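You operate a simulated robot arm through the tools that you are given. There is no shell and no other tool. Be economical: measure what you need, move in short steps, check, and stop when the job is done.

You are at the controls of a simulated robot arm. One attempt, no reset.

## Task
Pump 100 ml into the can under the drum spout.
Fine: press RESET once first, so that the meter ends on 100 ml; open the red valve, close it after; spill nothing.

The check looks at the end state, three seconds after you hand in, the way a careful person would. Anything else that was tipped, shoved, dropped, spilled or broken makes it a failure.

## Robot
A 7-joint arm with a two-finger parallel gripper, fixed in place. Base frame: the origin is at the foot of the arm, x ahead of it, y to its left, z up. Lengths are in cm, angles in rad, forces in N, time in s.
With the tool pointing down near the work surface it reaches from about 12 to 64 cm from the base axis. Its first joint turns from -1.152 to 1.152 rad. Payload 2.4 kg.
The TCP is the grasp point between the finger pads, 3 cm short of the fingertips. In the tool frame z runs along the fingers and y along their closing line. The gripper opens to 9.4 cm. The fingers are 2.8 cm wide and 1 cm thick; the gripper's body (5 by 9.6 cm) begins 5.5 cm behind the TCP.
Orientation is told as [roll, pitch, yaw] about the base's x, y, z axes, in that order, counted from this pose: with the fingers straight down and closing along the base's y, the tool's x points along the base's -x, its y along +y and its z along -z.

## Interface
- The arm moves only by the tool jog_arm. Its argument "deltas" is one flat list of numbers, 6 for each row, row after row: the shift along the base's x, y, z in units of 25 mm (1.0 is 25 mm), then the turn, a rotation vector about the base's x, y, z in units of 6 degrees (1.0 is 6 degrees). In form: [x, y, z, ax, ay, az, x, y, z, ax, ay, az, ...]. A call has 1 to 12 rows; each row shifts and turns the commanded pose from where the row before left it. "claw" is the finger opening in cm, from 0 to 9.4, set as the call begins (left out, the last holds). A call with a number of a shift or a turn outside -1 to 1 is refused whole. A row lasts 0.2 s, in which the tool goes at most 5 cm and 0.15 rad; a call with a longer step from one row to the next is refused whole, and so is a gripper value outside its range. Where a pose cannot be reached the arm comes as near as it can. A force on the tool above 90 N (or 10 N above the force at the start of the call, whichever is more), or a blocked arm, ends the call early, and 0.2 s more pass. The fingers move at their own pace (about 15.3 cm/s each) and stop on an object; they squeeze with about 44 N. The grip force told is the motor's: it shows also when the fingers shut on nothing. Time passes only in rows, and 0.2 s behind the last, so rows that do not move let the fingers close. The reply holds the time, the measured pose of the TCP, the force on the tool along the base axes, the opening and the grip force, in the units named above and with some noise, with the torque about the TCP (base axes, N m) and any sound that the robot's microphone picked up, and new pictures: "show" is both (left out), scene, wrist or none.
- Cameras (640 x 400 px; columns grow to the right, rows downward): "scene" is fixed at [3.06, 45.58, 144.62]; the picture's right is [-0.87, -0.49, 0.00], its down [-0.24, 0.42, -0.88] and it looks along [0.43, -0.76, -0.48] (base axes); focal length 322 px, centre (320, 200). "wrist" rides on the gripper at [7.6, 1.4, -10.2] in the tool frame; the picture's right is [-0.18, 0.98, 0.00], its down [-0.75, -0.14, -0.64] and it looks along [-0.63, -0.12, 0.77] (tool axes); focal length 243 px, centre (320, 200). There is no depth. A picture from a camera that has moved, and an enlarged one, comes with that camera's place and axes in the base frame and with its lens. The place of the scene camera against the robot may be out by one fixed shift of up to 1.2 cm in any direction.
- inspect(camera, box): a new picture of the part [left, top, right, bottom] of that camera's present view, enlarged. It takes no simulated time.
- hand_in(): hands the job in; it is judged then, once.

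Work in short steps. Places have to be worked out from the pictures, the camera data and where the tool is seen: move nearer, look again, correct. Check each grasp and each placing, and mend what went wrong. You have 120 turns and 200 pictures in all, those below and enlarged ones among them. Open the gripper and draw the arm clear of the work before you hand the job in, unless the task says otherwise; then end with one line.

The tools are called as a command line: name --argument value ..., lists and objects as JSON in quotes. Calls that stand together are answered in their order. jog_arm: Moves the arm, as the interface text tells. Its arguments: {"type":"object","properties":{"deltas":{"type":"array","items":{"type":"number"}},"claw":{"type":"number"},"show":{"type":"string","enum":["both","scene","wrist","none"]}},"required":["deltas"]} The other tools are called the same way: inspect (camera, box) takes an enlarged picture of a part of a camera's view; hand_in () hands the job in.

At the start:

```text
t: 0.0
position: [39.94, 5.88, 129.01]
orientation: [0.0, 0.001, -0.001]
force: [-0.6, 0.7, -0.3]
ft_torque: [-0.01, -0.02, 0.0]
gripper_width: 9.42
finger_force: 0.0
```

scene: 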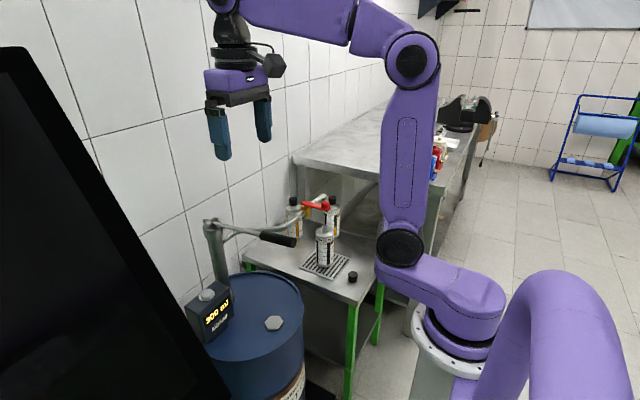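
wrist: 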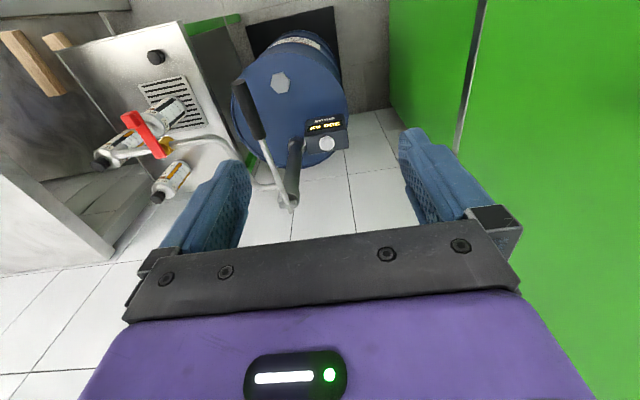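

The scene shows a drum with a hand pump (black handle lever), a meter box, and a spout with a red valve over a can. I'll enlarge both views first.

inspect --camera "scene" --box '[180, 180, 380, 305]'

inspect --camera "scene" --box '[170, 260, 330, 360]'

inspect --camera "wrist" --box '[80, 20, 370, 220]'

```text
3.20 times, centred on (280, 242) of scene
camera zoom: at [3.06, 45.58, 144.62], right [-0.87, -0.49, 0.0], down [-0.24, 0.42, -0.88], along [0.43, -0.76, -0.48], focal length 1031 px, centre (448, 64)
```

zoom: 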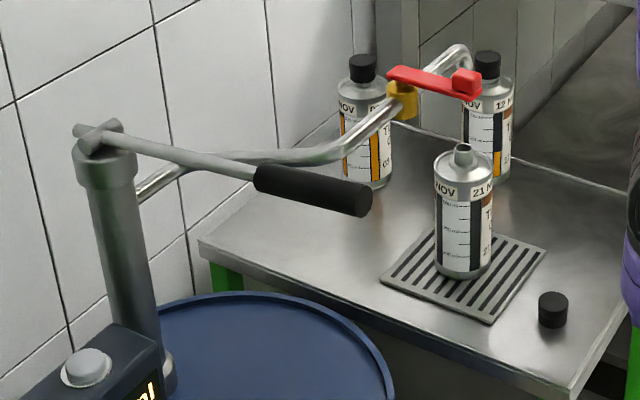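

```text
4.00 times, centred on (250, 310) of scene
camera zoom: at [3.06, 45.58, 144.62], right [-0.87, -0.49, 0.0], down [-0.24, 0.42, -0.88], along [0.43, -0.76, -0.48], focal length 1289 px, centre (600, -240)
```

zoom: 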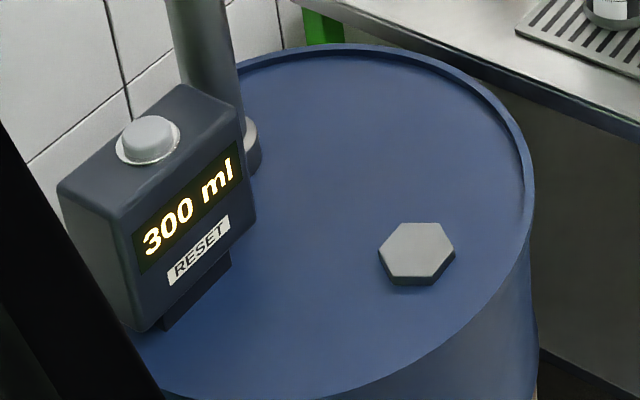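

```text
2.00 times, centred on (225, 120) of wrist
camera zoom: at [32.16, 7.3, 139.27], right [0.18, 0.98, 0.0], down [0.75, -0.14, 0.64], along [0.63, -0.12, -0.77], focal length 485 px, centre (510, 360)
```

zoom: 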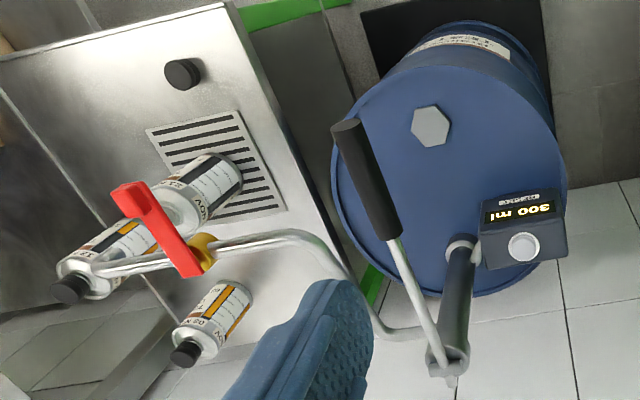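

I judge the pump head near (62,-2,100), the lever grip end near (39,-4,100), the valve near (47,-22,97) and the can near (46,-31,72). I'll shift the wrist camera toward the spout to check alignment.

jog_arm --deltas '[-0.4, -1, 0, 0, 0, 0, -0.4, -1, 0, 0, 0, 0, -0.4, -1, 0, 0, 0, 0, -0.4, -1, 0, 0, 0, 0, -0.4, -1, 0, 0, 0, 0, -0.4, -1, 0, 0, 0, 0, -0.4, -1, 0, 0, 0, 0, -0.4, -1, 0, 0, 0, 0, -0.4, -1, 0, 0, 0, 0, -0.4, -1, 0, 0, 0, 0, 0, -1, 0, 0, 0, 0]' --show "both"

```text
t: 2.4
position: [29.78, -21.43, 128.95]
orientation: [0.0, 0.0, 0.0]
force: [-1.0, 0.2, 0.0]
ft_torque: [-0.02, -0.03, 0.0]
gripper_width: 9.42
finger_force: 0.0
camera wrist: at [22.11, -20.14, 139.25], right [0.18, 0.98, 0.0], down [0.75, -0.14, 0.64], along [0.63, -0.12, -0.77], focal length 243 px, centre (320, 200)
```

scene: 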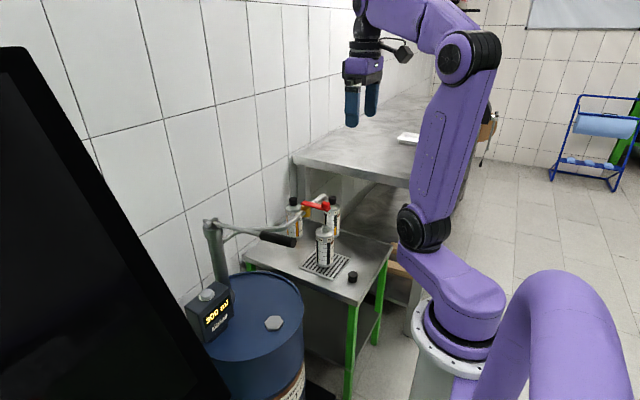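
wrist: 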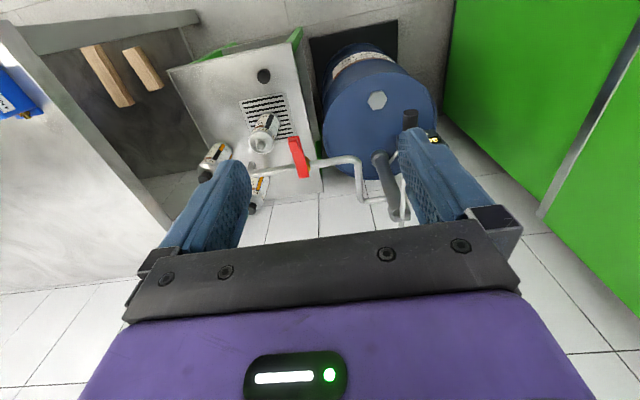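

inspect --camera "wrist" --box '[190, 60, 446, 220]'

```text
2.50 times, centred on (318, 140) of wrist
camera zoom: at [22.11, -20.14, 139.25], right [0.18, 0.98, 0.0], down [0.75, -0.14, 0.64], along [0.63, -0.12, -0.77], focal length 606 px, centre (325, 350)
```

zoom: 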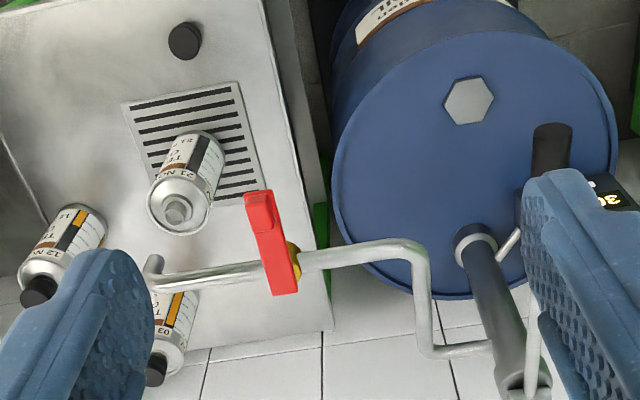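

Re-solving with the exact lens data gives: valve (49.5,-28.4,93), can mouth (50,-42,79), spout bend (48,-40.5,93), lever from head (68,-7.5,93.5) to grip end (40.4,-7.8,97), and RESET button (63,3.2,78). I'll approach above the button first, fingers closed.

jog_arm --deltas '[1, 0.98, -0.4, 0, 0, 0, 1, 0.98, -0.4, 0, 0, 0, 1, 0.98, -0.4, 0, 0, 0, 1, 0.98, -0.4, 0, 0, 0, 1, 0.98, -0.4, 0, 0, 0, 1, 0.98, -0.4, 0, 0, 0, 1, 0.98, -0.4, 0, 0, 0, 1, 0.98, -0.4, 0, 0, 0, 1, 0.98, -0.4, 0, 0, 0, 1, 0.98, -0.4, 0, 0, 0]' --claw 0 --show "both"

```text
t: 4.6
position: [54.53, 3.13, 119.07]
orientation: [-0.001, 0.001, 0.0]
force: [0.3, -0.6, -1.0]
ft_torque: [-0.02, 0.07, 0.01]
gripper_width: 0.0
finger_force: 33.0
camera wrist: at [46.8, 4.59, 129.27], right [0.18, 0.98, 0.0], down [0.75, -0.14, 0.64], along [0.63, -0.12, -0.77], focal length 243 px, centre (320, 200)
```

scene: 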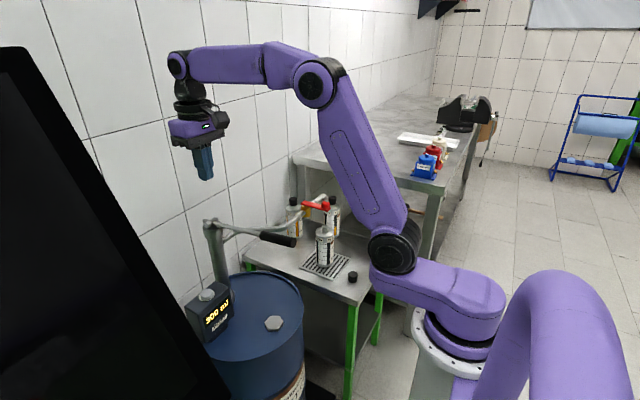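
wrist: 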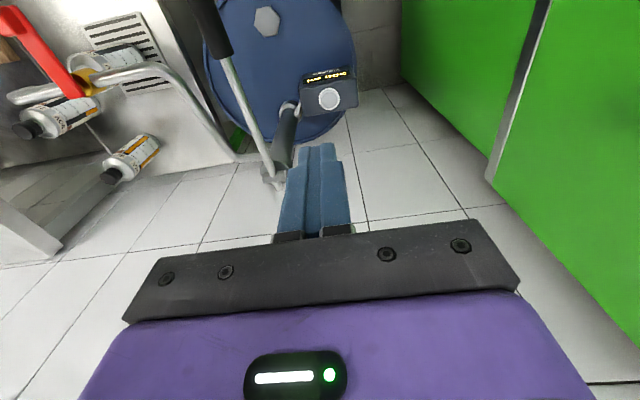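

The wrist view confirms the button at (62.4,3.2,~78.5). I'll move above it and descend to tips about 8 cm above.

jog_arm --deltas '[0.8, 0, -0.9, 0, 0, 0, 0.8, 0, -0.9, 0, 0, 0, 0.8, 0, -0.9, 0, 0, 0, 0.75, 0, -0.9, 0, 0, 0, 0, 0, -1, 0, 0, 0, 0, 0, -1, 0, 0, 0, 0, 0, -1, 0, 0, 0, 0, 0, -1, 0, 0, 0, 0, 0, -1, 0, 0, 0, 0, 0, -1, 0, 0, 0, 0, 0, -1, 0, 0, 0]' --show "both"

```text
t: 7.0
position: [62.91, 2.93, 92.46]
orientation: [-0.001, -0.001, -0.001]
force: [0.2, 0.6, 0.3]
ft_torque: [-0.01, 0.02, -0.01]
gripper_width: 0.0
finger_force: 32.9
camera wrist: at [55.14, 4.3, 102.63], right [0.18, 0.98, 0.0], down [0.75, -0.14, 0.64], along [0.63, -0.12, -0.77], focal length 243 px, centre (320, 200)
```

scene: 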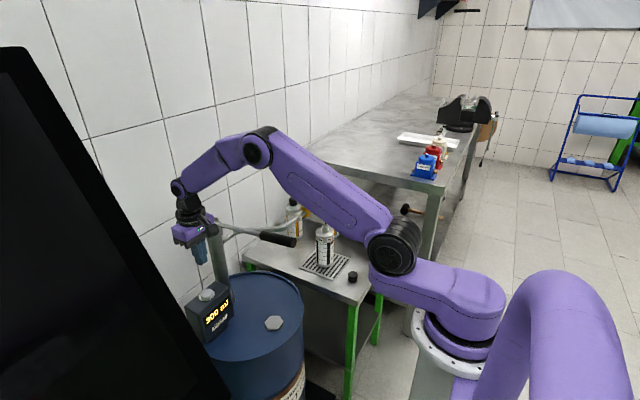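
wrist: 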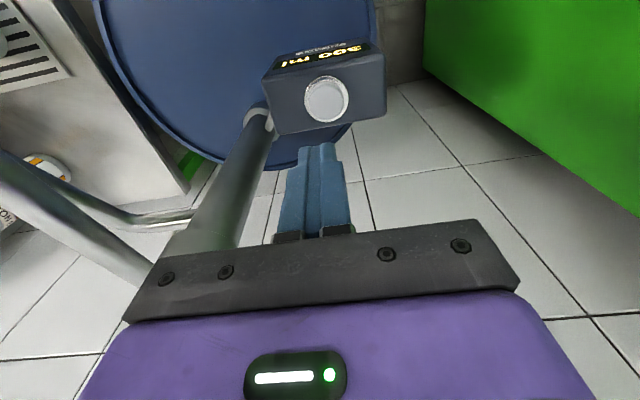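

Button center now solves to (62.8,3.35,78.0). I'll trim y and descend to about 1.5 cm above it.

jog_arm --deltas '[0, 0.16, -0.9, 0, 0, 0, 0, 0, -0.9, 0, 0, 0, 0, 0, -0.9, 0, 0, 0, 0, 0, -0.9, 0, 0, 0, 0, 0, 0, 0, 0, 0]' --show "both"

inspect --camera "scene" --box '[165, 210, 261, 330]'

```text
t: 8.2
position: [62.73, 3.16, 83.58]
orientation: [-0.001, 0.001, -0.002]
force: [-0.9, 0.4, 0.1]
ft_torque: [-0.01, 0.03, 0.0]
gripper_width: 0.0
finger_force: 33.6
camera wrist: at [54.96, 4.54, 93.74], right [0.18, 0.98, 0.0], down [0.75, -0.14, 0.64], along [0.63, -0.12, -0.77], focal length 243 px, centre (320, 200)
```

scene: 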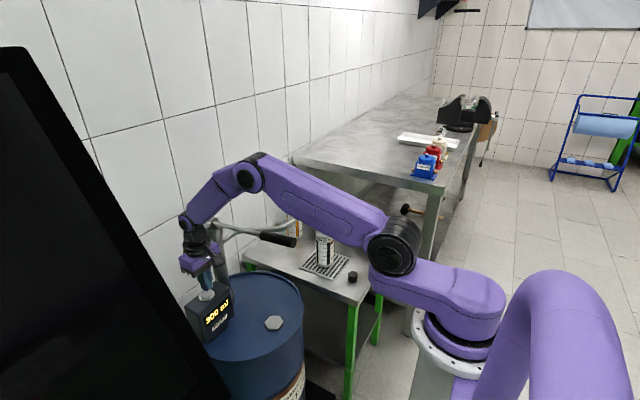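
wrist: 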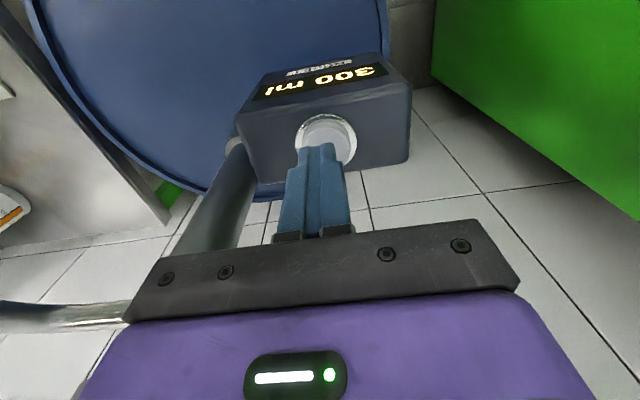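

```text
3.33 times, centred on (213, 270) of scene
camera zoom: at [3.06, 45.58, 144.62], right [-0.87, -0.49, 0.0], down [-0.24, 0.42, -0.88], along [0.43, -0.76, -0.48], focal length 1074 px, centre (677, -33)
```

zoom: 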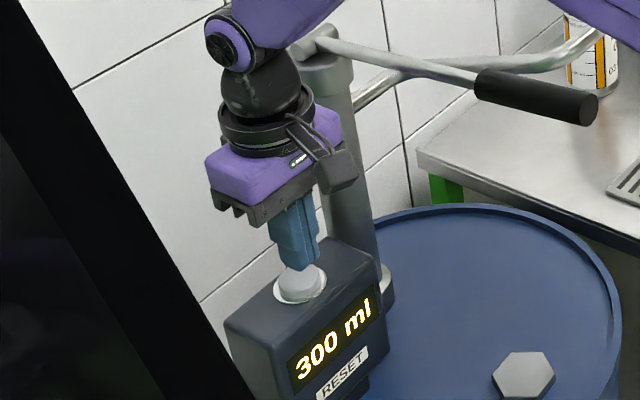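

The tips sit right over the button. I'll press gently in small steps.

jog_arm --deltas '[0, 0.08, -0.4, 0, 0, 0, 0, 0, -0.3, 0, 0, 0, 0, 0, -0.2, 0, 0, 0, 0, 0, -0.12, 0, 0, 0]' --show "none"

inspect --camera "scene" --box '[165, 240, 261, 330]'

```text
t: 9.2
position: [62.8, 3.34, 81.14]
orientation: [0.0, -0.001, 0.0]
force: [-12.1, -3.0, 28.4]
ft_torque: [-0.1, 0.28, 0.03]
gripper_width: 0.0
finger_force: 32.5
heard: click
```

```text
4.44 times, centred on (213, 285) of scene
camera zoom: at [2.97, 45.57, 144.62], right [-0.87, -0.49, 0.0], down [-0.23, 0.42, -0.88], along [0.43, -0.76, -0.48], focal length 1432 px, centre (796, -178)
```

zoom: 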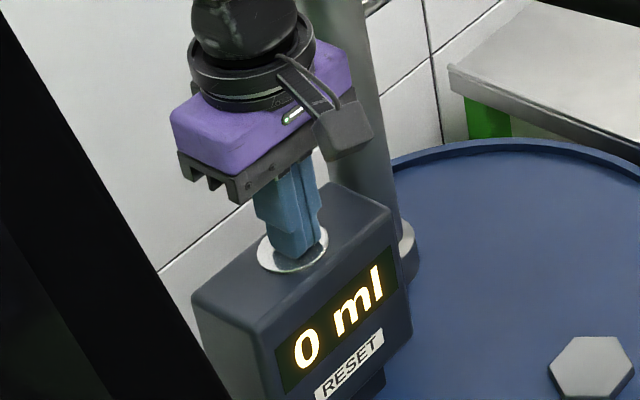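

RESET registered: a click, and the meter shows 0 ml. I'll retract straight up.

jog_arm --deltas '[0, 0, 0.5, 0, 0, 0, 0, 0, 1, 0, 0, 0, 0, 0, 1, 0, 0, 0, 0, 0, 1, 0, 0, 0, 0, 0, 1, 0, 0, 0, 0, 0, 1, 0, 0, 0, 0, 0, 1, 0, 0, 0, 0, 0, 1, 0, 0, 0, 0, 0, 1, 0, 0, 0, 0, 0, 1, 0, 0, 0, 0, 0, 1, 0, 0, 0, 0, 0, 1, 0, 0, 0]' --show "none"

jog_arm --deltas '[-0.95, -1, 0, 0, 0, 0, -0.95, -1, 0, 0, 0, 0, -0.95, -1, 0, 0, 0, 0, -0.95, -1, 0, 0, 0, 0, -0.95, -1, 0, 0, 0, 0, -0.95, -1, 0, 0, 0, 0, -0.95, -1, 0, 0, 0, 0, -0.95, -1, 0, 0, 0, 0, -0.95, -1, 0, 0, 0, 0, -0.95, -1, 0, 0, 0, 0, -0.95, -1, 0, 0, 0, 0, -0.95, -1, 0, 0, 0, 0]' --claw 9.4 --show "both"

```text
t: 11.8
position: [62.65, 3.56, 109.7]
orientation: [-0.001, 0.004, -0.001]
force: [-0.6, 0.4, 0.7]
ft_torque: [0.02, 0.0, 0.01]
gripper_width: 0.0
finger_force: 33.8
```

```text
t: 14.4
position: [33.86, -26.72, 109.78]
orientation: [0.002, -0.001, 0.001]
force: [0.7, 0.1, 0.1]
ft_torque: [0.0, -0.02, 0.03]
gripper_width: 9.42
finger_force: 0.0
camera wrist: at [26.12, -25.39, 120.11], right [0.18, 0.98, 0.0], down [0.75, -0.14, 0.64], along [0.63, -0.12, -0.77], focal length 243 px, centre (320, 200)
```

scene: 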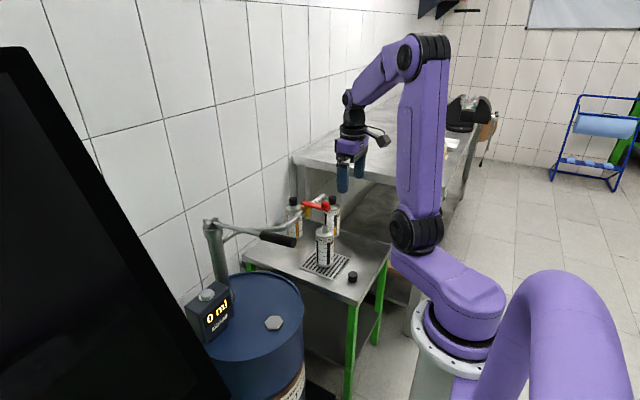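
wrist: 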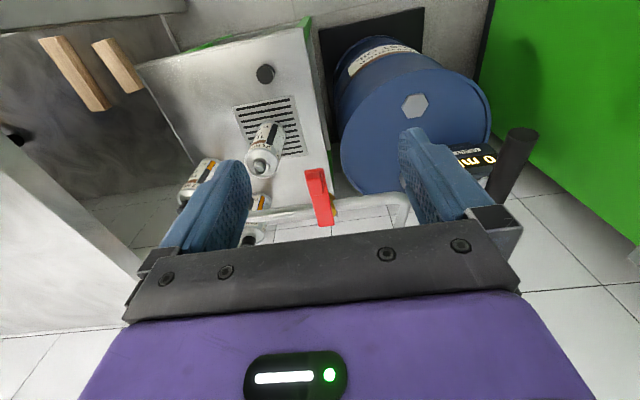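

inspect --camera "wrist" --box '[220, 100, 412, 220]'

inspect --camera "scene" --box '[272, 180, 368, 240]'

```text
3.33 times, centred on (316, 160) of wrist
camera zoom: at [26.12, -25.39, 120.11], right [0.18, 0.98, 0.0], down [0.75, -0.14, 0.64], along [0.63, -0.12, -0.77], focal length 809 px, centre (333, 333)
```

zoom: 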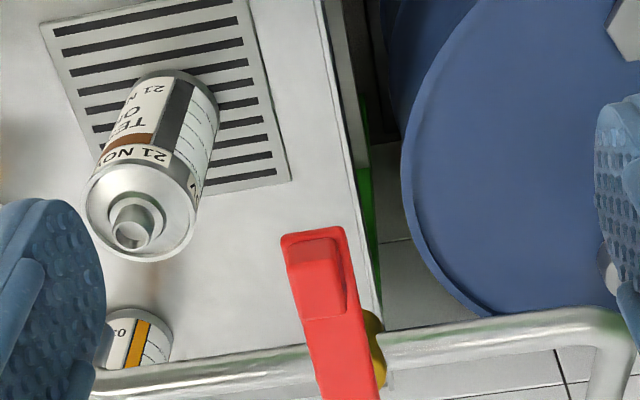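

```text
6.67 times, centred on (320, 210) of scene
camera zoom: at [3.05, 45.58, 144.62], right [-0.87, -0.49, 0.0], down [-0.24, 0.42, -0.88], along [0.43, -0.76, -0.48], focal length 2148 px, centre (320, 133)
```

zoom: 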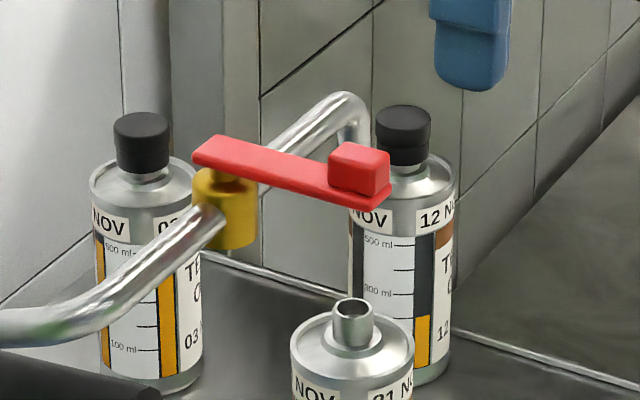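

The can mouth solves to (50.1,-41.9,79). The finger hides the spout outlet, so I'll shift the camera in -y to check that it's over the mouth.

jog_arm --deltas '[0, -1, 0, 0, 0, 0, 0, -1, 0, 0, 0, 0, 0, -1, 0, 0, 0, 0, 0, -1, 0, 0, 0, 0, 0, -1, 0, 0, 0, 0]' --show "wrist"

inspect --camera "wrist" --box '[220, 100, 412, 220]'

```text
t: 15.6
position: [33.95, -39.36, 109.76]
orientation: [0.0, 0.0, 0.0]
force: [0.6, 0.3, -0.3]
ft_torque: [-0.02, 0.04, -0.02]
gripper_width: 9.4
finger_force: 0.1
camera wrist: at [26.24, -37.85, 120.1], right [0.18, 0.98, 0.0], down [0.75, -0.14, 0.64], along [0.63, -0.12, -0.77], focal length 243 px, centre (320, 200)
```

wrist: 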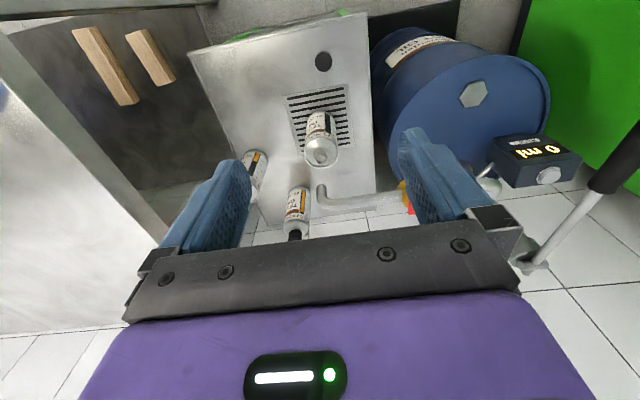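

```text
3.33 times, centred on (316, 160) of wrist
camera zoom: at [26.24, -37.85, 120.1], right [0.18, 0.98, 0.0], down [0.75, -0.14, 0.64], along [0.63, -0.12, -0.77], focal length 809 px, centre (333, 333)
```

zoom: 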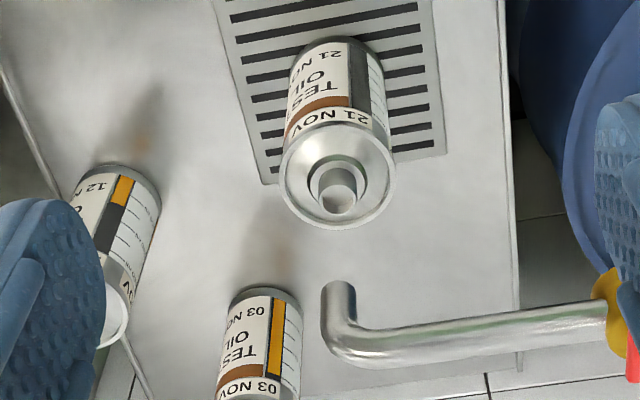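

The outlet solves to about (49.5,-42,88.5), directly over the can mouth, so the can stays put. Now I'll go above the red valve handle tab (≈42.3,-28.8,97), staying high.

jog_arm --deltas '[0.7, 0.85, -0.2, 0, 0, 0, 0.7, 0.85, -0.2, 0, 0, 0, 0.7, 0.85, -0.2, 0, 0, 0, 0.7, 0.85, -0.2, 0, 0, 0, 0.7, 0.85, -0.2, 0, 0, 0, 0, 0, 0, 0, 0, 0]' --show "both"

inspect --camera "scene" --box '[272, 150, 368, 240]'

```text
t: 17.0
position: [42.86, -28.6, 107.4]
orientation: [0.001, 0.0, 0.0]
force: [0.6, -0.4, 0.2]
ft_torque: [0.04, -0.03, 0.01]
gripper_width: 9.4
finger_force: 0.1
camera wrist: at [35.05, -27.17, 117.67], right [0.18, 0.98, 0.0], down [0.75, -0.14, 0.64], along [0.63, -0.12, -0.77], focal length 243 px, centre (320, 200)
```

scene: 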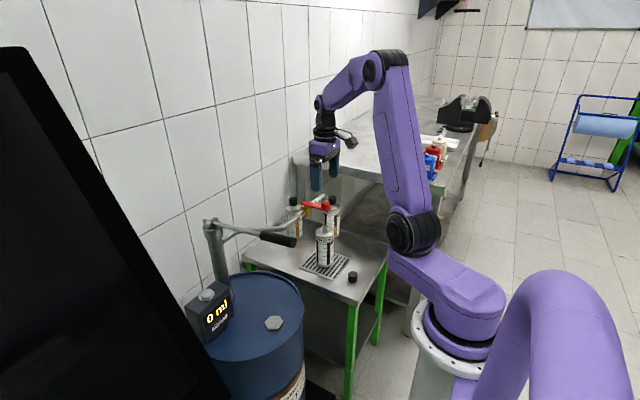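
wrist: 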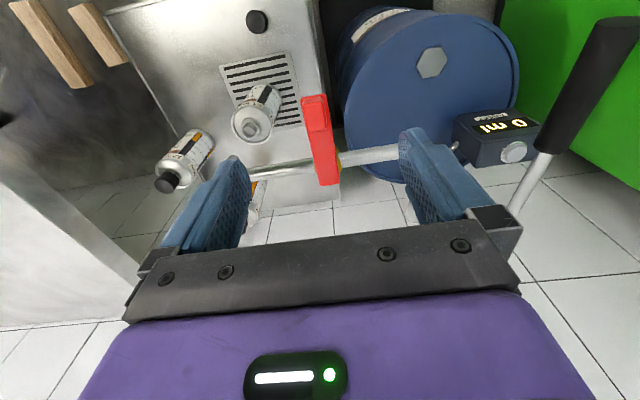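

```text
4.44 times, centred on (320, 195) of scene
camera zoom: at [3.05, 45.58, 144.62], right [-0.87, -0.49, 0.0], down [-0.24, 0.42, -0.88], along [0.43, -0.76, -0.48], focal length 1432 px, centre (320, 222)
```

zoom: 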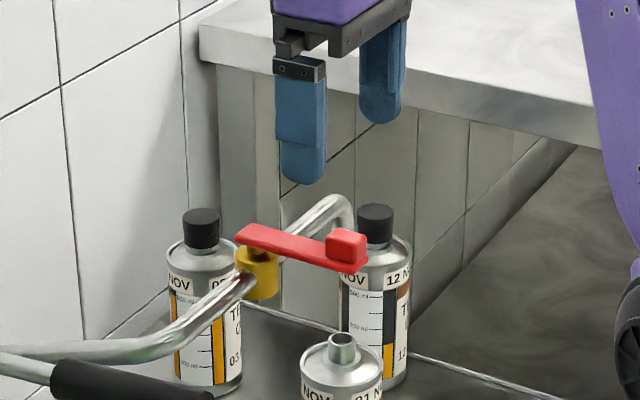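

Tab is at (42.6,-28.9,96.5), between the open fingers. I'll descend to TCP z≈98 and close on it.

jog_arm --deltas '[0, -0.1, -1, 0, 0, 0, 0, 0, -1, 0, 0, 0, 0, 0, -1, 0, 0, 0, 0, 0, -0.75, 0, 0, 0, 0, 0, 0, 0, 0, 0]' --show "wrist"

inspect --camera "scene" --box '[272, 150, 368, 240]'

```text
t: 18.2
position: [42.88, -28.44, 97.85]
orientation: [0.0, -0.001, 0.0]
force: [-0.1, 0.5, -0.1]
ft_torque: [0.01, -0.03, 0.01]
gripper_width: 9.41
finger_force: 0.1
camera wrist: at [35.23, -27.14, 108.08], right [0.18, 0.98, 0.0], down [0.75, -0.14, 0.64], along [0.63, -0.12, -0.77], focal length 243 px, centre (320, 200)
```

wrist: 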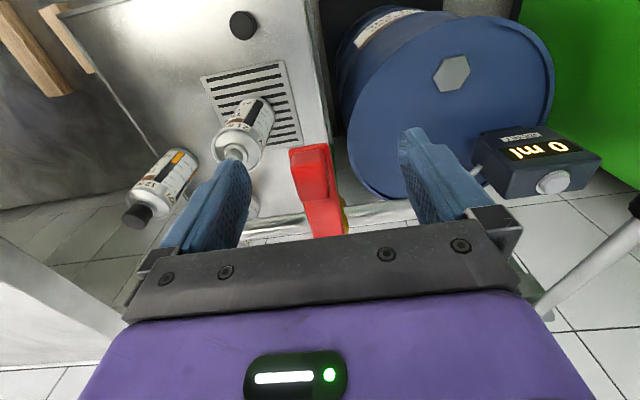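

```text
4.44 times, centred on (320, 195) of scene
camera zoom: at [3.06, 45.58, 144.62], right [-0.87, -0.49, 0.0], down [-0.24, 0.42, -0.88], along [0.43, -0.76, -0.48], focal length 1432 px, centre (320, 222)
```

zoom: 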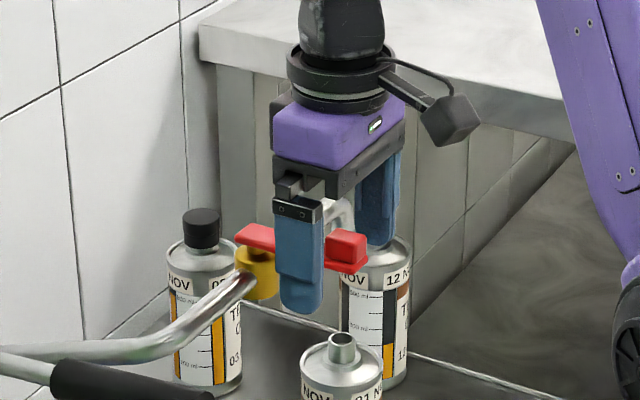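

The handle sits about 0.4 cm toward -y from the TCP. I'll trim that and close.

jog_arm --deltas '[-0.1, -0.16, 0, 0, 0, 0, 0, 0, 0, 0, 0, 0]' --show "none"

jog_arm --deltas '[0, 0, 0, 0, 0, 0, 0, 0, 0, 0, 0, 0, 0, 0, 0, 0, 0, 0]' --claw 0 --show "wrist"

inspect --camera "scene" --box '[272, 150, 368, 240]'

```text
t: 18.8
position: [42.79, -28.91, 97.88]
orientation: [-0.001, 0.0, 0.001]
force: [0.2, -0.3, 0.4]
ft_torque: [0.02, -0.02, -0.03]
gripper_width: 9.38
finger_force: 0.1
```

```text
t: 19.6
position: [42.73, -29.05, 97.86]
orientation: [0.001, 0.0, 0.0]
force: [0.4, -2.8, -1.9]
ft_torque: [-0.11, 0.16, 0.02]
gripper_width: 2.35
finger_force: 45.1
camera wrist: at [35.04, -27.57, 108.14], right [0.18, 0.98, 0.0], down [0.75, -0.14, 0.64], along [0.63, -0.12, -0.77], focal length 243 px, centre (320, 200)
```

wrist: 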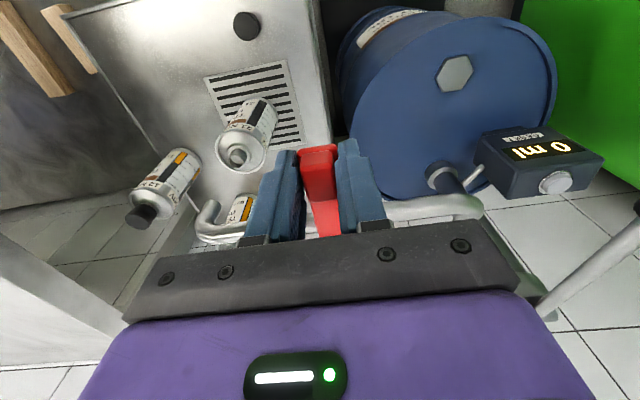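

```text
4.44 times, centred on (320, 195) of scene
camera zoom: at [3.06, 45.57, 144.62], right [-0.87, -0.49, 0.0], down [-0.24, 0.42, -0.88], along [0.43, -0.76, -0.48], focal length 1432 px, centre (320, 222)
```

zoom: 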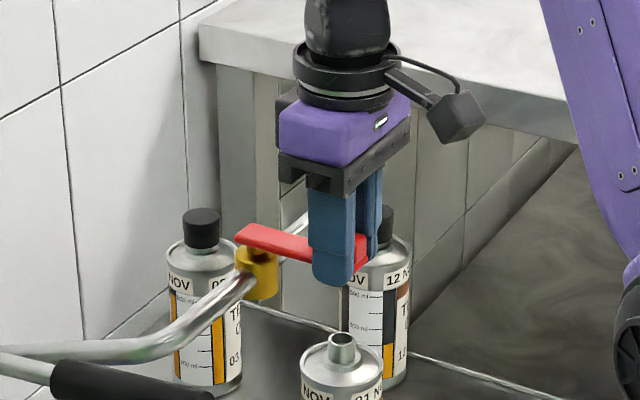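

Handle gripped (2.35 cm wide). I'll try a small 12° swing of the handle toward -y about the pivot (49.5,-28.8) and watch the force.

jog_arm --deltas '[0.015, -0.284, 0, 0, 0, 1, 0.045, -0.281, 0, 0, 0, 1, 0, 0, 0, 0, 0, 0]' --show "none"

inspect --camera "scene" --box '[272, 150, 368, 240]'

```text
t: 20.4
position: [42.97, -30.47, 97.84]
orientation: [-0.001, -0.001, 0.209]
force: [11.6, -9.4, -26.5]
ft_torque: [0.02, -0.95, -0.75]
gripper_width: 2.34
finger_force: 45.6
```

```text
4.44 times, centred on (320, 195) of scene
camera zoom: at [3.12, 45.52, 144.63], right [-0.87, -0.49, 0.0], down [-0.24, 0.42, -0.88], along [0.43, -0.76, -0.48], focal length 1432 px, centre (320, 222)
```

zoom: 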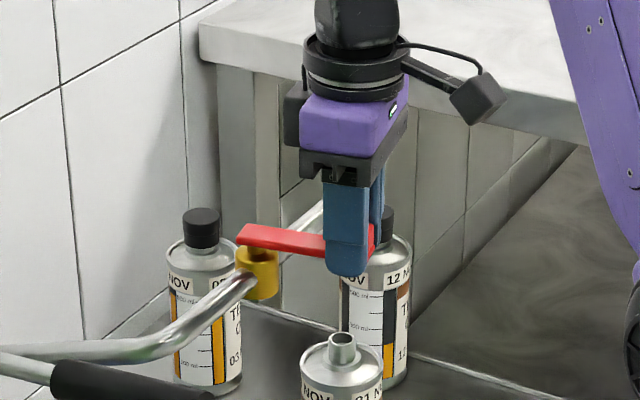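

The handle followed the swing, with only friction-like resistance. I'll continue 24° on the arc.

jog_arm --deltas '[0.073, -0.275, 0, 0, 0, 1, 0.102, -0.266, 0, 0, 0, 1, 0.129, -0.254, 0, 0, 0, 1, 0.155, -0.239, 0, 0, 0, 1, 0, 0, 0, 0, 0, 0]' --show "none"

inspect --camera "scene" --box '[272, 150, 368, 240]'

```text
t: 21.6
position: [44.05, -33.21, 97.86]
orientation: [-0.005, -0.002, 0.629]
force: [11.9, -12.7, -2.9]
ft_torque: [-0.38, 0.34, -1.22]
gripper_width: 2.33
finger_force: 44.7
```

```text
4.44 times, centred on (320, 195) of scene
camera zoom: at [3.1, 45.54, 144.63], right [-0.87, -0.49, 0.0], down [-0.24, 0.42, -0.88], along [0.43, -0.76, -0.48], focal length 1432 px, centre (320, 222)
```

zoom: 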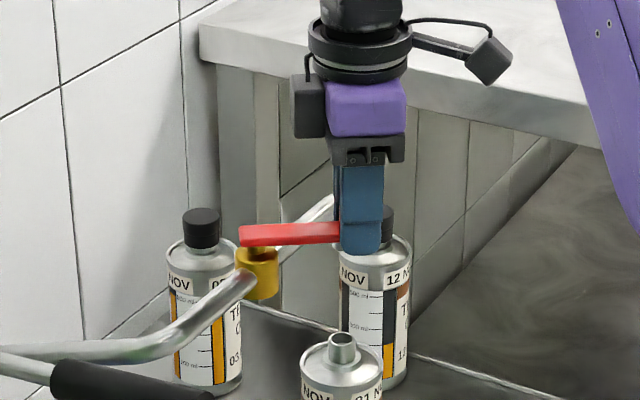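

Turning smoothly; 36° done. Continuing the arc for another 30°.

jog_arm --deltas '[0.179, -0.221, 0, 0, 0, 1, 0.201, -0.201, 0, 0, 0, 1, 0.221, -0.179, 0, 0, 0, 1, 0.239, -0.155, 0, 0, 0, 1, 0.254, -0.129, 0, 0, 0, 1, 0, 0, 0, 0, 0, 0]' --show "none"

inspect --camera "scene" --box '[272, 150, 368, 240]'

```text
t: 23.0
position: [46.78, -35.39, 97.85]
orientation: [-0.005, 0.003, 1.15]
force: [8.8, -24.6, -2.7]
ft_torque: [0.15, -0.4, -1.34]
gripper_width: 2.37
finger_force: 44.8
```

```text
4.44 times, centred on (320, 195) of scene
camera zoom: at [3.09, 45.5, 144.64], right [-0.87, -0.49, 0.0], down [-0.24, 0.42, -0.88], along [0.43, -0.76, -0.48], focal length 1432 px, centre (320, 222)
```

zoom: 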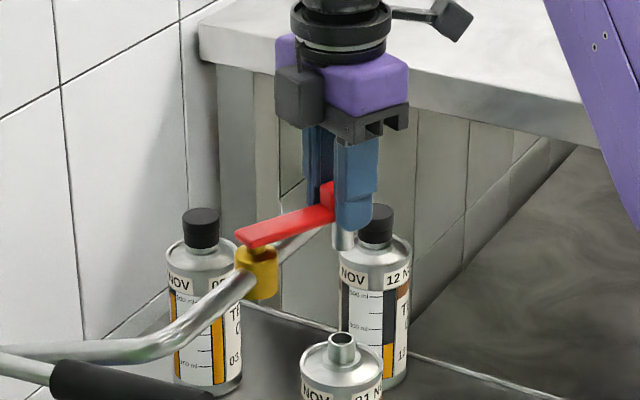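

The handle is about 66° round, with a slight radial load. I'll finish the last 24° with a small radial correction.

jog_arm --deltas '[0.266, -0.122, 0, 0, 0, 1, 0.275, -0.093, 0, 0, 0, 1, 0.281, -0.065, 0, 0, 0, 1, 0.284, -0.035, 0, 0, 0, 1, 0, 0, 0, 0, 0, 0]' --show "wrist"

inspect --camera "scene" --box '[272, 150, 368, 240]'

```text
t: 24.2
position: [49.82, -36.23, 97.99]
orientation: [-0.008, 0.002, 1.572]
force: [15.5, -17.4, 3.1]
ft_torque: [-0.2, -0.17, -1.19]
gripper_width: 2.38
finger_force: 45.2
camera wrist: at [48.24, -43.79, 108.18], right [-0.98, 0.18, -0.01], down [0.14, 0.76, 0.64], along [0.12, 0.63, -0.77], focal length 243 px, centre (320, 200)
```

wrist: 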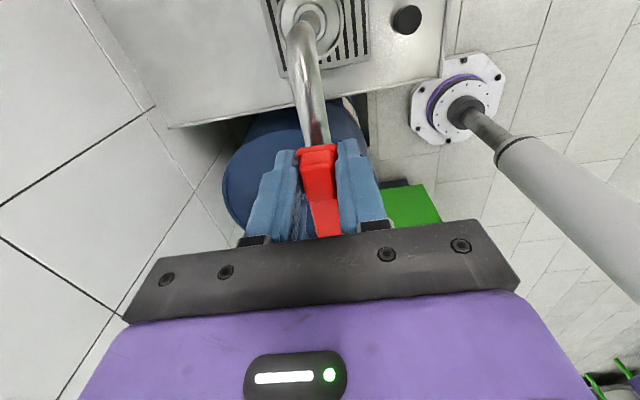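

```text
4.44 times, centred on (320, 195) of scene
camera zoom: at [3.1, 45.53, 144.63], right [-0.87, -0.49, 0.0], down [-0.24, 0.42, -0.88], along [0.43, -0.76, -0.48], focal length 1432 px, centre (320, 222)
```

zoom: 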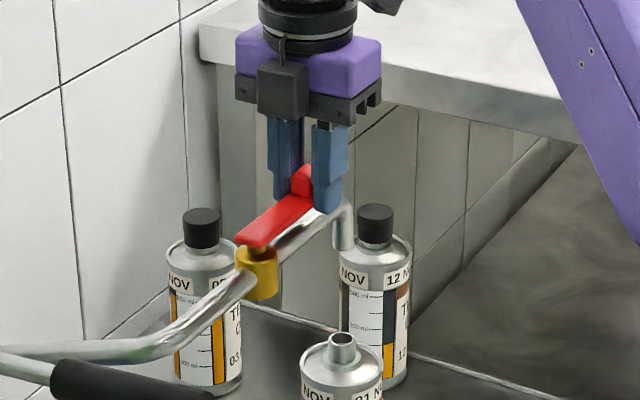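

inspect --camera "wrist" --box '[240, 0, 432, 240]'

```text
1.67 times, centred on (336, 120) of wrist
camera zoom: at [48.24, -43.79, 108.18], right [-0.98, 0.18, -0.01], down [0.14, 0.76, 0.64], along [0.12, 0.63, -0.77], focal length 404 px, centre (293, 333)
```

zoom: 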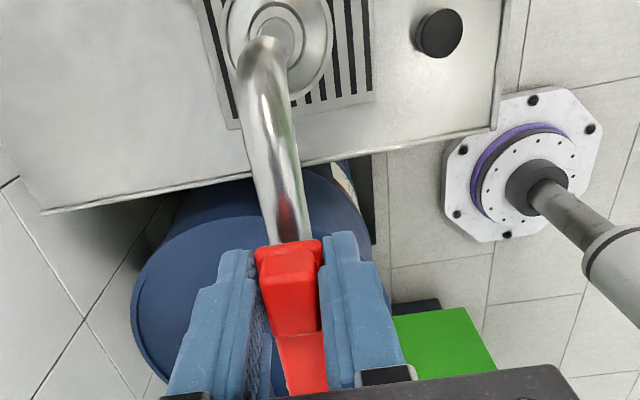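

The handle is now in line with the pipe, so the valve is open. I'll release, lift and turn the tool back.

jog_arm --deltas '[0, 0, 0, 0, 0, 0, 0, 0, 0, 0, 0, 0, 0, 0, 0.5, 0, 0, 0, 0, 0, 1, 0, 0, 0, 0, 0, 1, 0, 0, 0, 0, 0, 1, 0, 0, 0, 0, 0, 1, 0, 0, 0, -1, 1, 0.5, 0, 0, -1, -1, 1, 0.5, 0, 0, -1, -1, 1, 0, 0, 0, -1, -1, 1, 0, 0, 0, -1, -1, 1, 0, 0, 0, -1]' --claw 6 --show "none"

jog_arm --deltas '[-0.5, 1, 0, 0, 0, -1, -0.5, 1, 0, 0, 0, -1, -0.5, 1, 0, 0, 0, -1, -0.5, 0, 0, 0, 0, -1, -0.5, 0, 0, 0, 0, -1, -0.5, 0, 0, 0, 0, -1, 0, 0, 0, 0, 0, -1, 0, 0, 0, 0, 0, -1, 0, 0, 0, 0, 0, -1, 0, 0, 0, 0, 0, -1]' --claw 9.4 --show "both"

inspect --camera "scene" --box '[200, 180, 360, 280]'

```text
t: 26.8
position: [36.78, -23.53, 111.6]
orientation: [-0.002, -0.001, 1.043]
force: [-0.5, -1.0, 0.5]
ft_torque: [-0.01, 0.0, 0.02]
gripper_width: 5.99
finger_force: 0.0
```

```text
t: 29.0
position: [29.51, -16.1, 111.55]
orientation: [-0.001, 0.0, -0.002]
force: [0.4, -0.3, -0.2]
ft_torque: [0.01, 0.01, 0.02]
gripper_width: 9.41
finger_force: 0.0
camera wrist: at [21.78, -14.64, 121.8], right [0.19, 0.98, 0.0], down [0.75, -0.14, 0.64], along [0.63, -0.12, -0.77], focal length 243 px, centre (320, 200)
```

scene: 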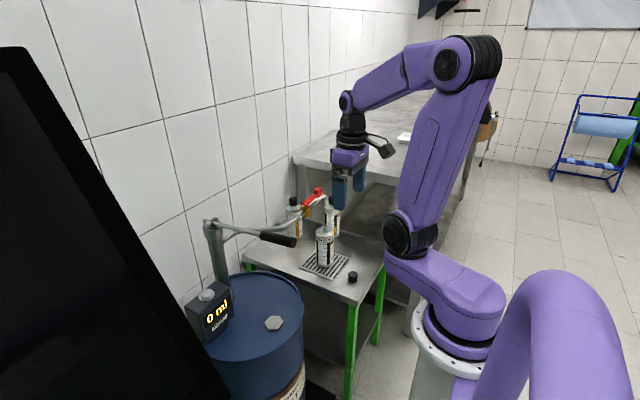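
wrist: 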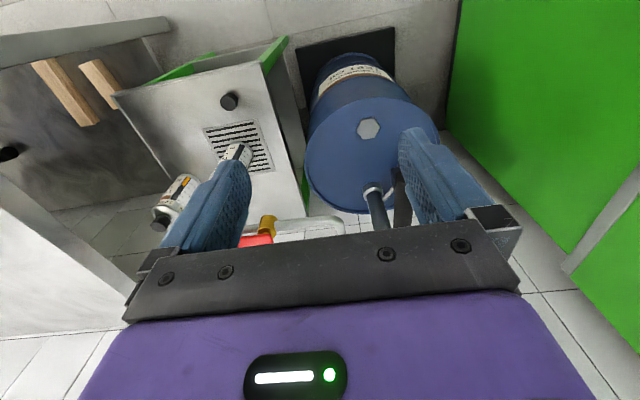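

```text
4.00 times, centred on (280, 230) of scene
camera zoom: at [3.06, 45.58, 144.62], right [-0.87, -0.49, 0.0], down [-0.24, 0.42, -0.88], along [0.43, -0.76, -0.48], focal length 1289 px, centre (480, 80)
```

zoom: 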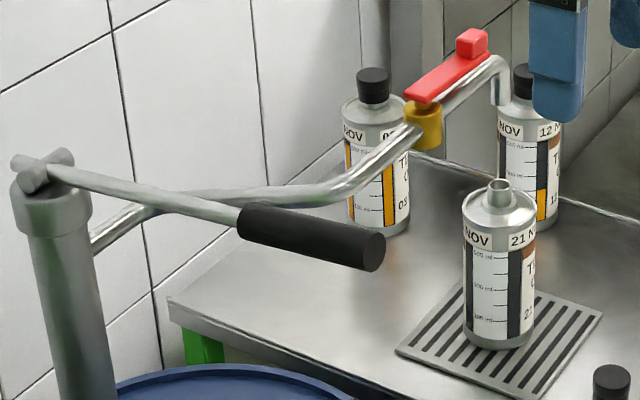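

The valve handle lies along the pipe and the meter still reads 0. Next I'll move above the pump grip near x≈42.5, y≈-7.8.

jog_arm --deltas '[0.87, 0.55, 0, 0, 0, 0, 0.87, 0.55, 0, 0, 0, 0, 0.87, 0.55, 0, 0, 0, 0, 0.87, 0.55, 0, 0, 0, 0, 0.87, 0.55, -0.3, 0, 0, 0, 0.87, 0.55, -0.3, 0, 0, 0, 0, 0, -0.3, 0, 0, 0]' --show "wrist"

inspect --camera "scene" --box '[200, 160, 360, 280]'

```text
t: 30.6
position: [42.4, -7.59, 109.1]
orientation: [0.0, 0.0, 0.001]
force: [0.5, -0.5, -0.3]
ft_torque: [-0.01, 0.03, -0.04]
gripper_width: 9.4
finger_force: 0.2
camera wrist: at [34.72, -6.15, 119.4], right [0.18, 0.98, 0.0], down [0.75, -0.14, 0.64], along [0.63, -0.12, -0.77], focal length 243 px, centre (320, 200)
```

wrist: 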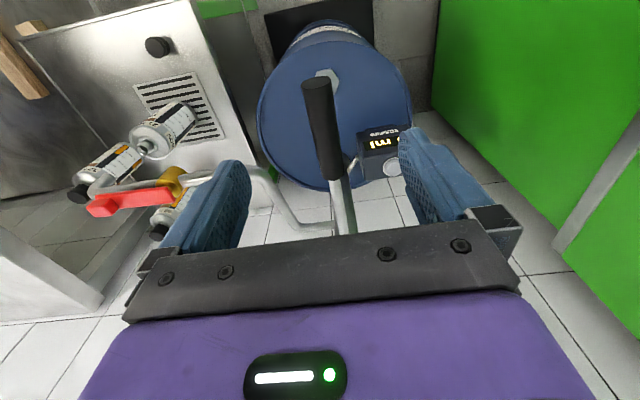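

```text
3.33 times, centred on (280, 220) of scene
camera zoom: at [3.06, 45.58, 144.62], right [-0.87, -0.49, 0.0], down [-0.24, 0.42, -0.88], along [0.43, -0.76, -0.48], focal length 1074 px, centre (453, 133)
```

zoom: 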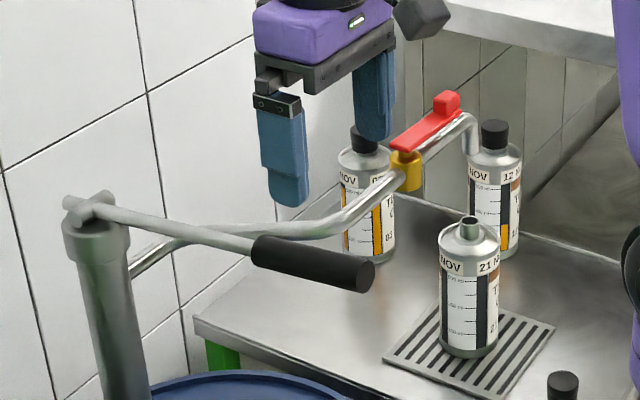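

The grip passes through about (43,-7.6,96.7), centered between the fingers. I'll descend around it and close.

jog_arm --deltas '[0.05, 0, -1, 0, 0, 0, 0.05, 0, -1, 0, 0, 0, 0.05, 0, -1, 0, 0, 0, 0.05, 0, -1, 0, 0, 0, 0, 0, -0.9, 0, 0, 0, 0, 0, 0, 0, 0, 0]' --show "wrist"

inspect --camera "scene" --box '[200, 160, 360, 280]'

```text
t: 32.0
position: [43.27, -7.82, 97.04]
orientation: [-0.002, 0.0, 0.001]
force: [-0.2, 0.6, 0.8]
ft_torque: [-0.01, -0.01, 0.01]
gripper_width: 9.41
finger_force: 0.1
camera wrist: at [35.42, -6.34, 107.36], right [0.18, 0.98, 0.0], down [0.75, -0.14, 0.64], along [0.63, -0.12, -0.77], focal length 243 px, centre (320, 200)
```

wrist: 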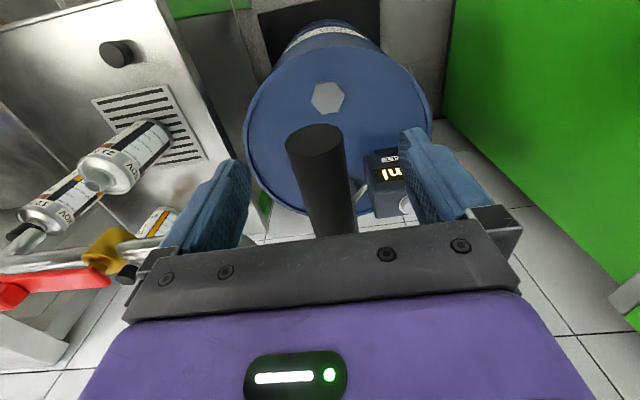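

```text
3.33 times, centred on (280, 220) of scene
camera zoom: at [3.06, 45.58, 144.62], right [-0.87, -0.49, 0.0], down [-0.24, 0.42, -0.88], along [0.43, -0.76, -0.48], focal length 1074 px, centre (453, 133)
```

zoom: 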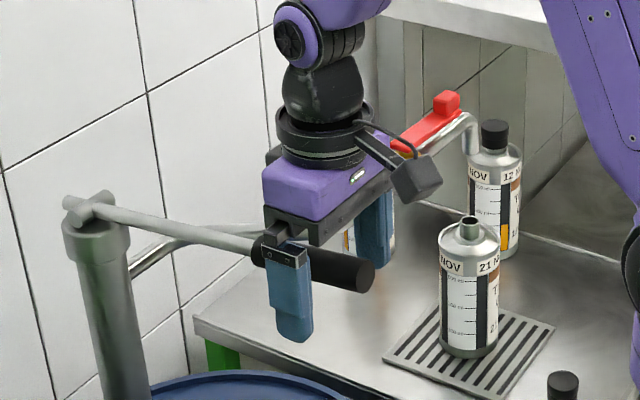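

jog_arm --deltas '[0, 0.1, 0, 0, 0, 0, 0, 0, 0, 0, 0, 0, 0, 0, 0, 0, 0, 0]' --claw 0 --show "none"

inspect --camera "scene" --box '[180, 200, 340, 320]'

```text
t: 32.8
position: [43.31, -7.57, 97.1]
orientation: [-0.001, -0.001, 0.001]
force: [1.2, -3.7, -1.9]
ft_torque: [-0.02, 0.35, 0.06]
gripper_width: 2.98
finger_force: 44.6
```

```text
3.33 times, centred on (260, 260) of scene
camera zoom: at [3.06, 45.56, 144.62], right [-0.87, -0.49, 0.0], down [-0.24, 0.42, -0.88], along [0.43, -0.76, -0.48], focal length 1074 px, centre (520, 0)
```

zoom: 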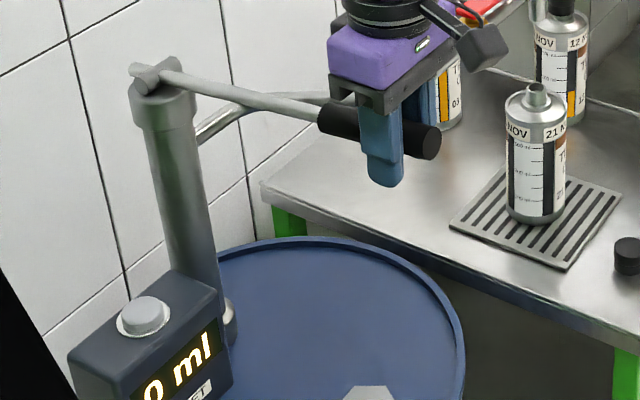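

Grip is held at 2.98 cm. I'll push the lever down a gentle 3° along the arc and read the force and meter.

jog_arm --deltas '[-0.02, 0, -0.28, 0, -0.25, 0, -0.02, 0, -0.28, 0, -0.25, 0, 0, 0, 0, 0, 0, 0]' --show "none"

inspect --camera "scene" --box '[180, 200, 340, 320]'

```text
t: 33.6
position: [43.08, -7.45, 95.58]
orientation: [0.0, -0.056, 0.001]
force: [1.3, 1.1, 6.0]
ft_torque: [0.01, -1.24, -0.15]
gripper_width: 3.04
finger_force: 45.3
```

```text
3.33 times, centred on (260, 260) of scene
camera zoom: at [3.04, 45.58, 144.61], right [-0.87, -0.49, 0.0], down [-0.24, 0.42, -0.88], along [0.43, -0.76, -0.48], focal length 1074 px, centre (520, 0)
```

zoom: 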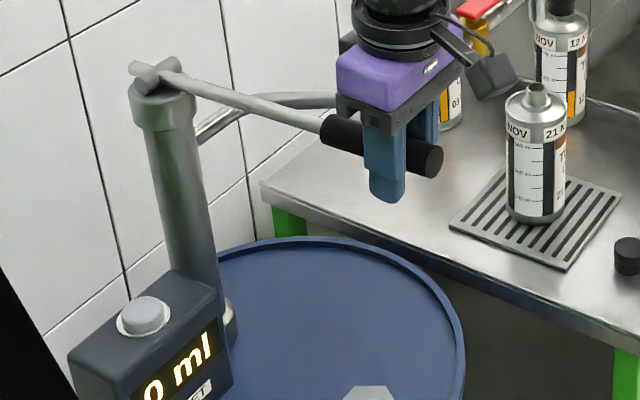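

The lever moves down freely with low force (6 N); meter still 0. Another 6° down, slowly.

jog_arm --deltas '[0, 0, -0.367, 0, -0.333, 0, 0, 0, -0.367, 0, -0.333, 0, 0.01, 0, -0.367, 0, -0.333, 0, 0, 0, 0, 0, 0, 0]' --show "none"

inspect --camera "scene" --box '[180, 200, 340, 320]'

```text
t: 34.6
position: [43.01, -7.53, 92.72]
orientation: [-0.002, -0.158, 0.0]
force: [-1.4, -0.9, 4.4]
ft_torque: [0.02, -0.66, -0.11]
gripper_width: 3.01
finger_force: 45.2
```

```text
3.33 times, centred on (260, 260) of scene
camera zoom: at [3.04, 45.57, 144.62], right [-0.87, -0.49, 0.0], down [-0.24, 0.42, -0.88], along [0.43, -0.76, -0.48], focal length 1074 px, centre (520, 0)
```

zoom: 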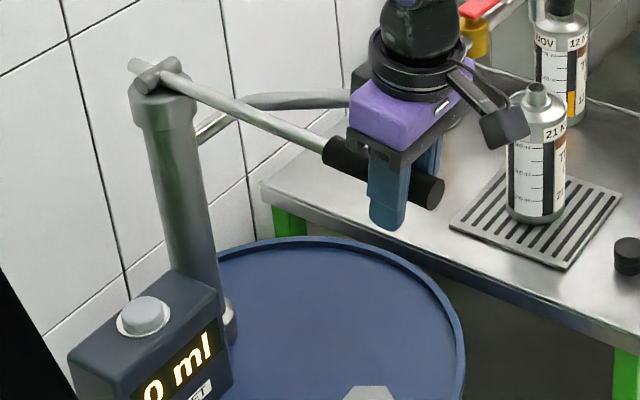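

Still 0 ml and low force. Continuing down 9°.

jog_arm --deltas '[0.03, 0, -0.41, 0, -0.375, 0, 0.05, 0, -0.41, 0, -0.375, 0, 0.065, 0, -0.407, 0, -0.375, 0, 0.085, 0, -0.4, 0, -0.375, 0, 0, 0, 0, 0, 0, 0]' --show "none"

inspect --camera "scene" --box '[180, 200, 340, 320]'

```text
t: 35.8
position: [43.52, -7.47, 88.87]
orientation: [-0.003, -0.315, 0.0]
force: [8.2, 2.6, -0.2]
ft_torque: [-0.11, 1.32, 0.06]
gripper_width: 3.0
finger_force: 45.3
```

```text
3.33 times, centred on (260, 260) of scene
camera zoom: at [3.08, 45.58, 144.61], right [-0.87, -0.49, 0.0], down [-0.24, 0.42, -0.88], along [0.43, -0.76, -0.48], focal length 1074 px, centre (520, 0)
```

zoom: 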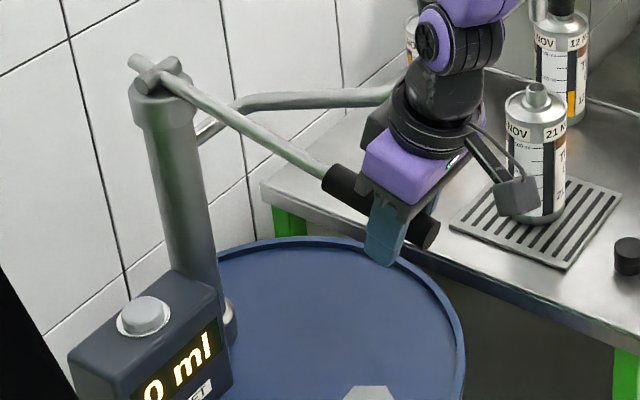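

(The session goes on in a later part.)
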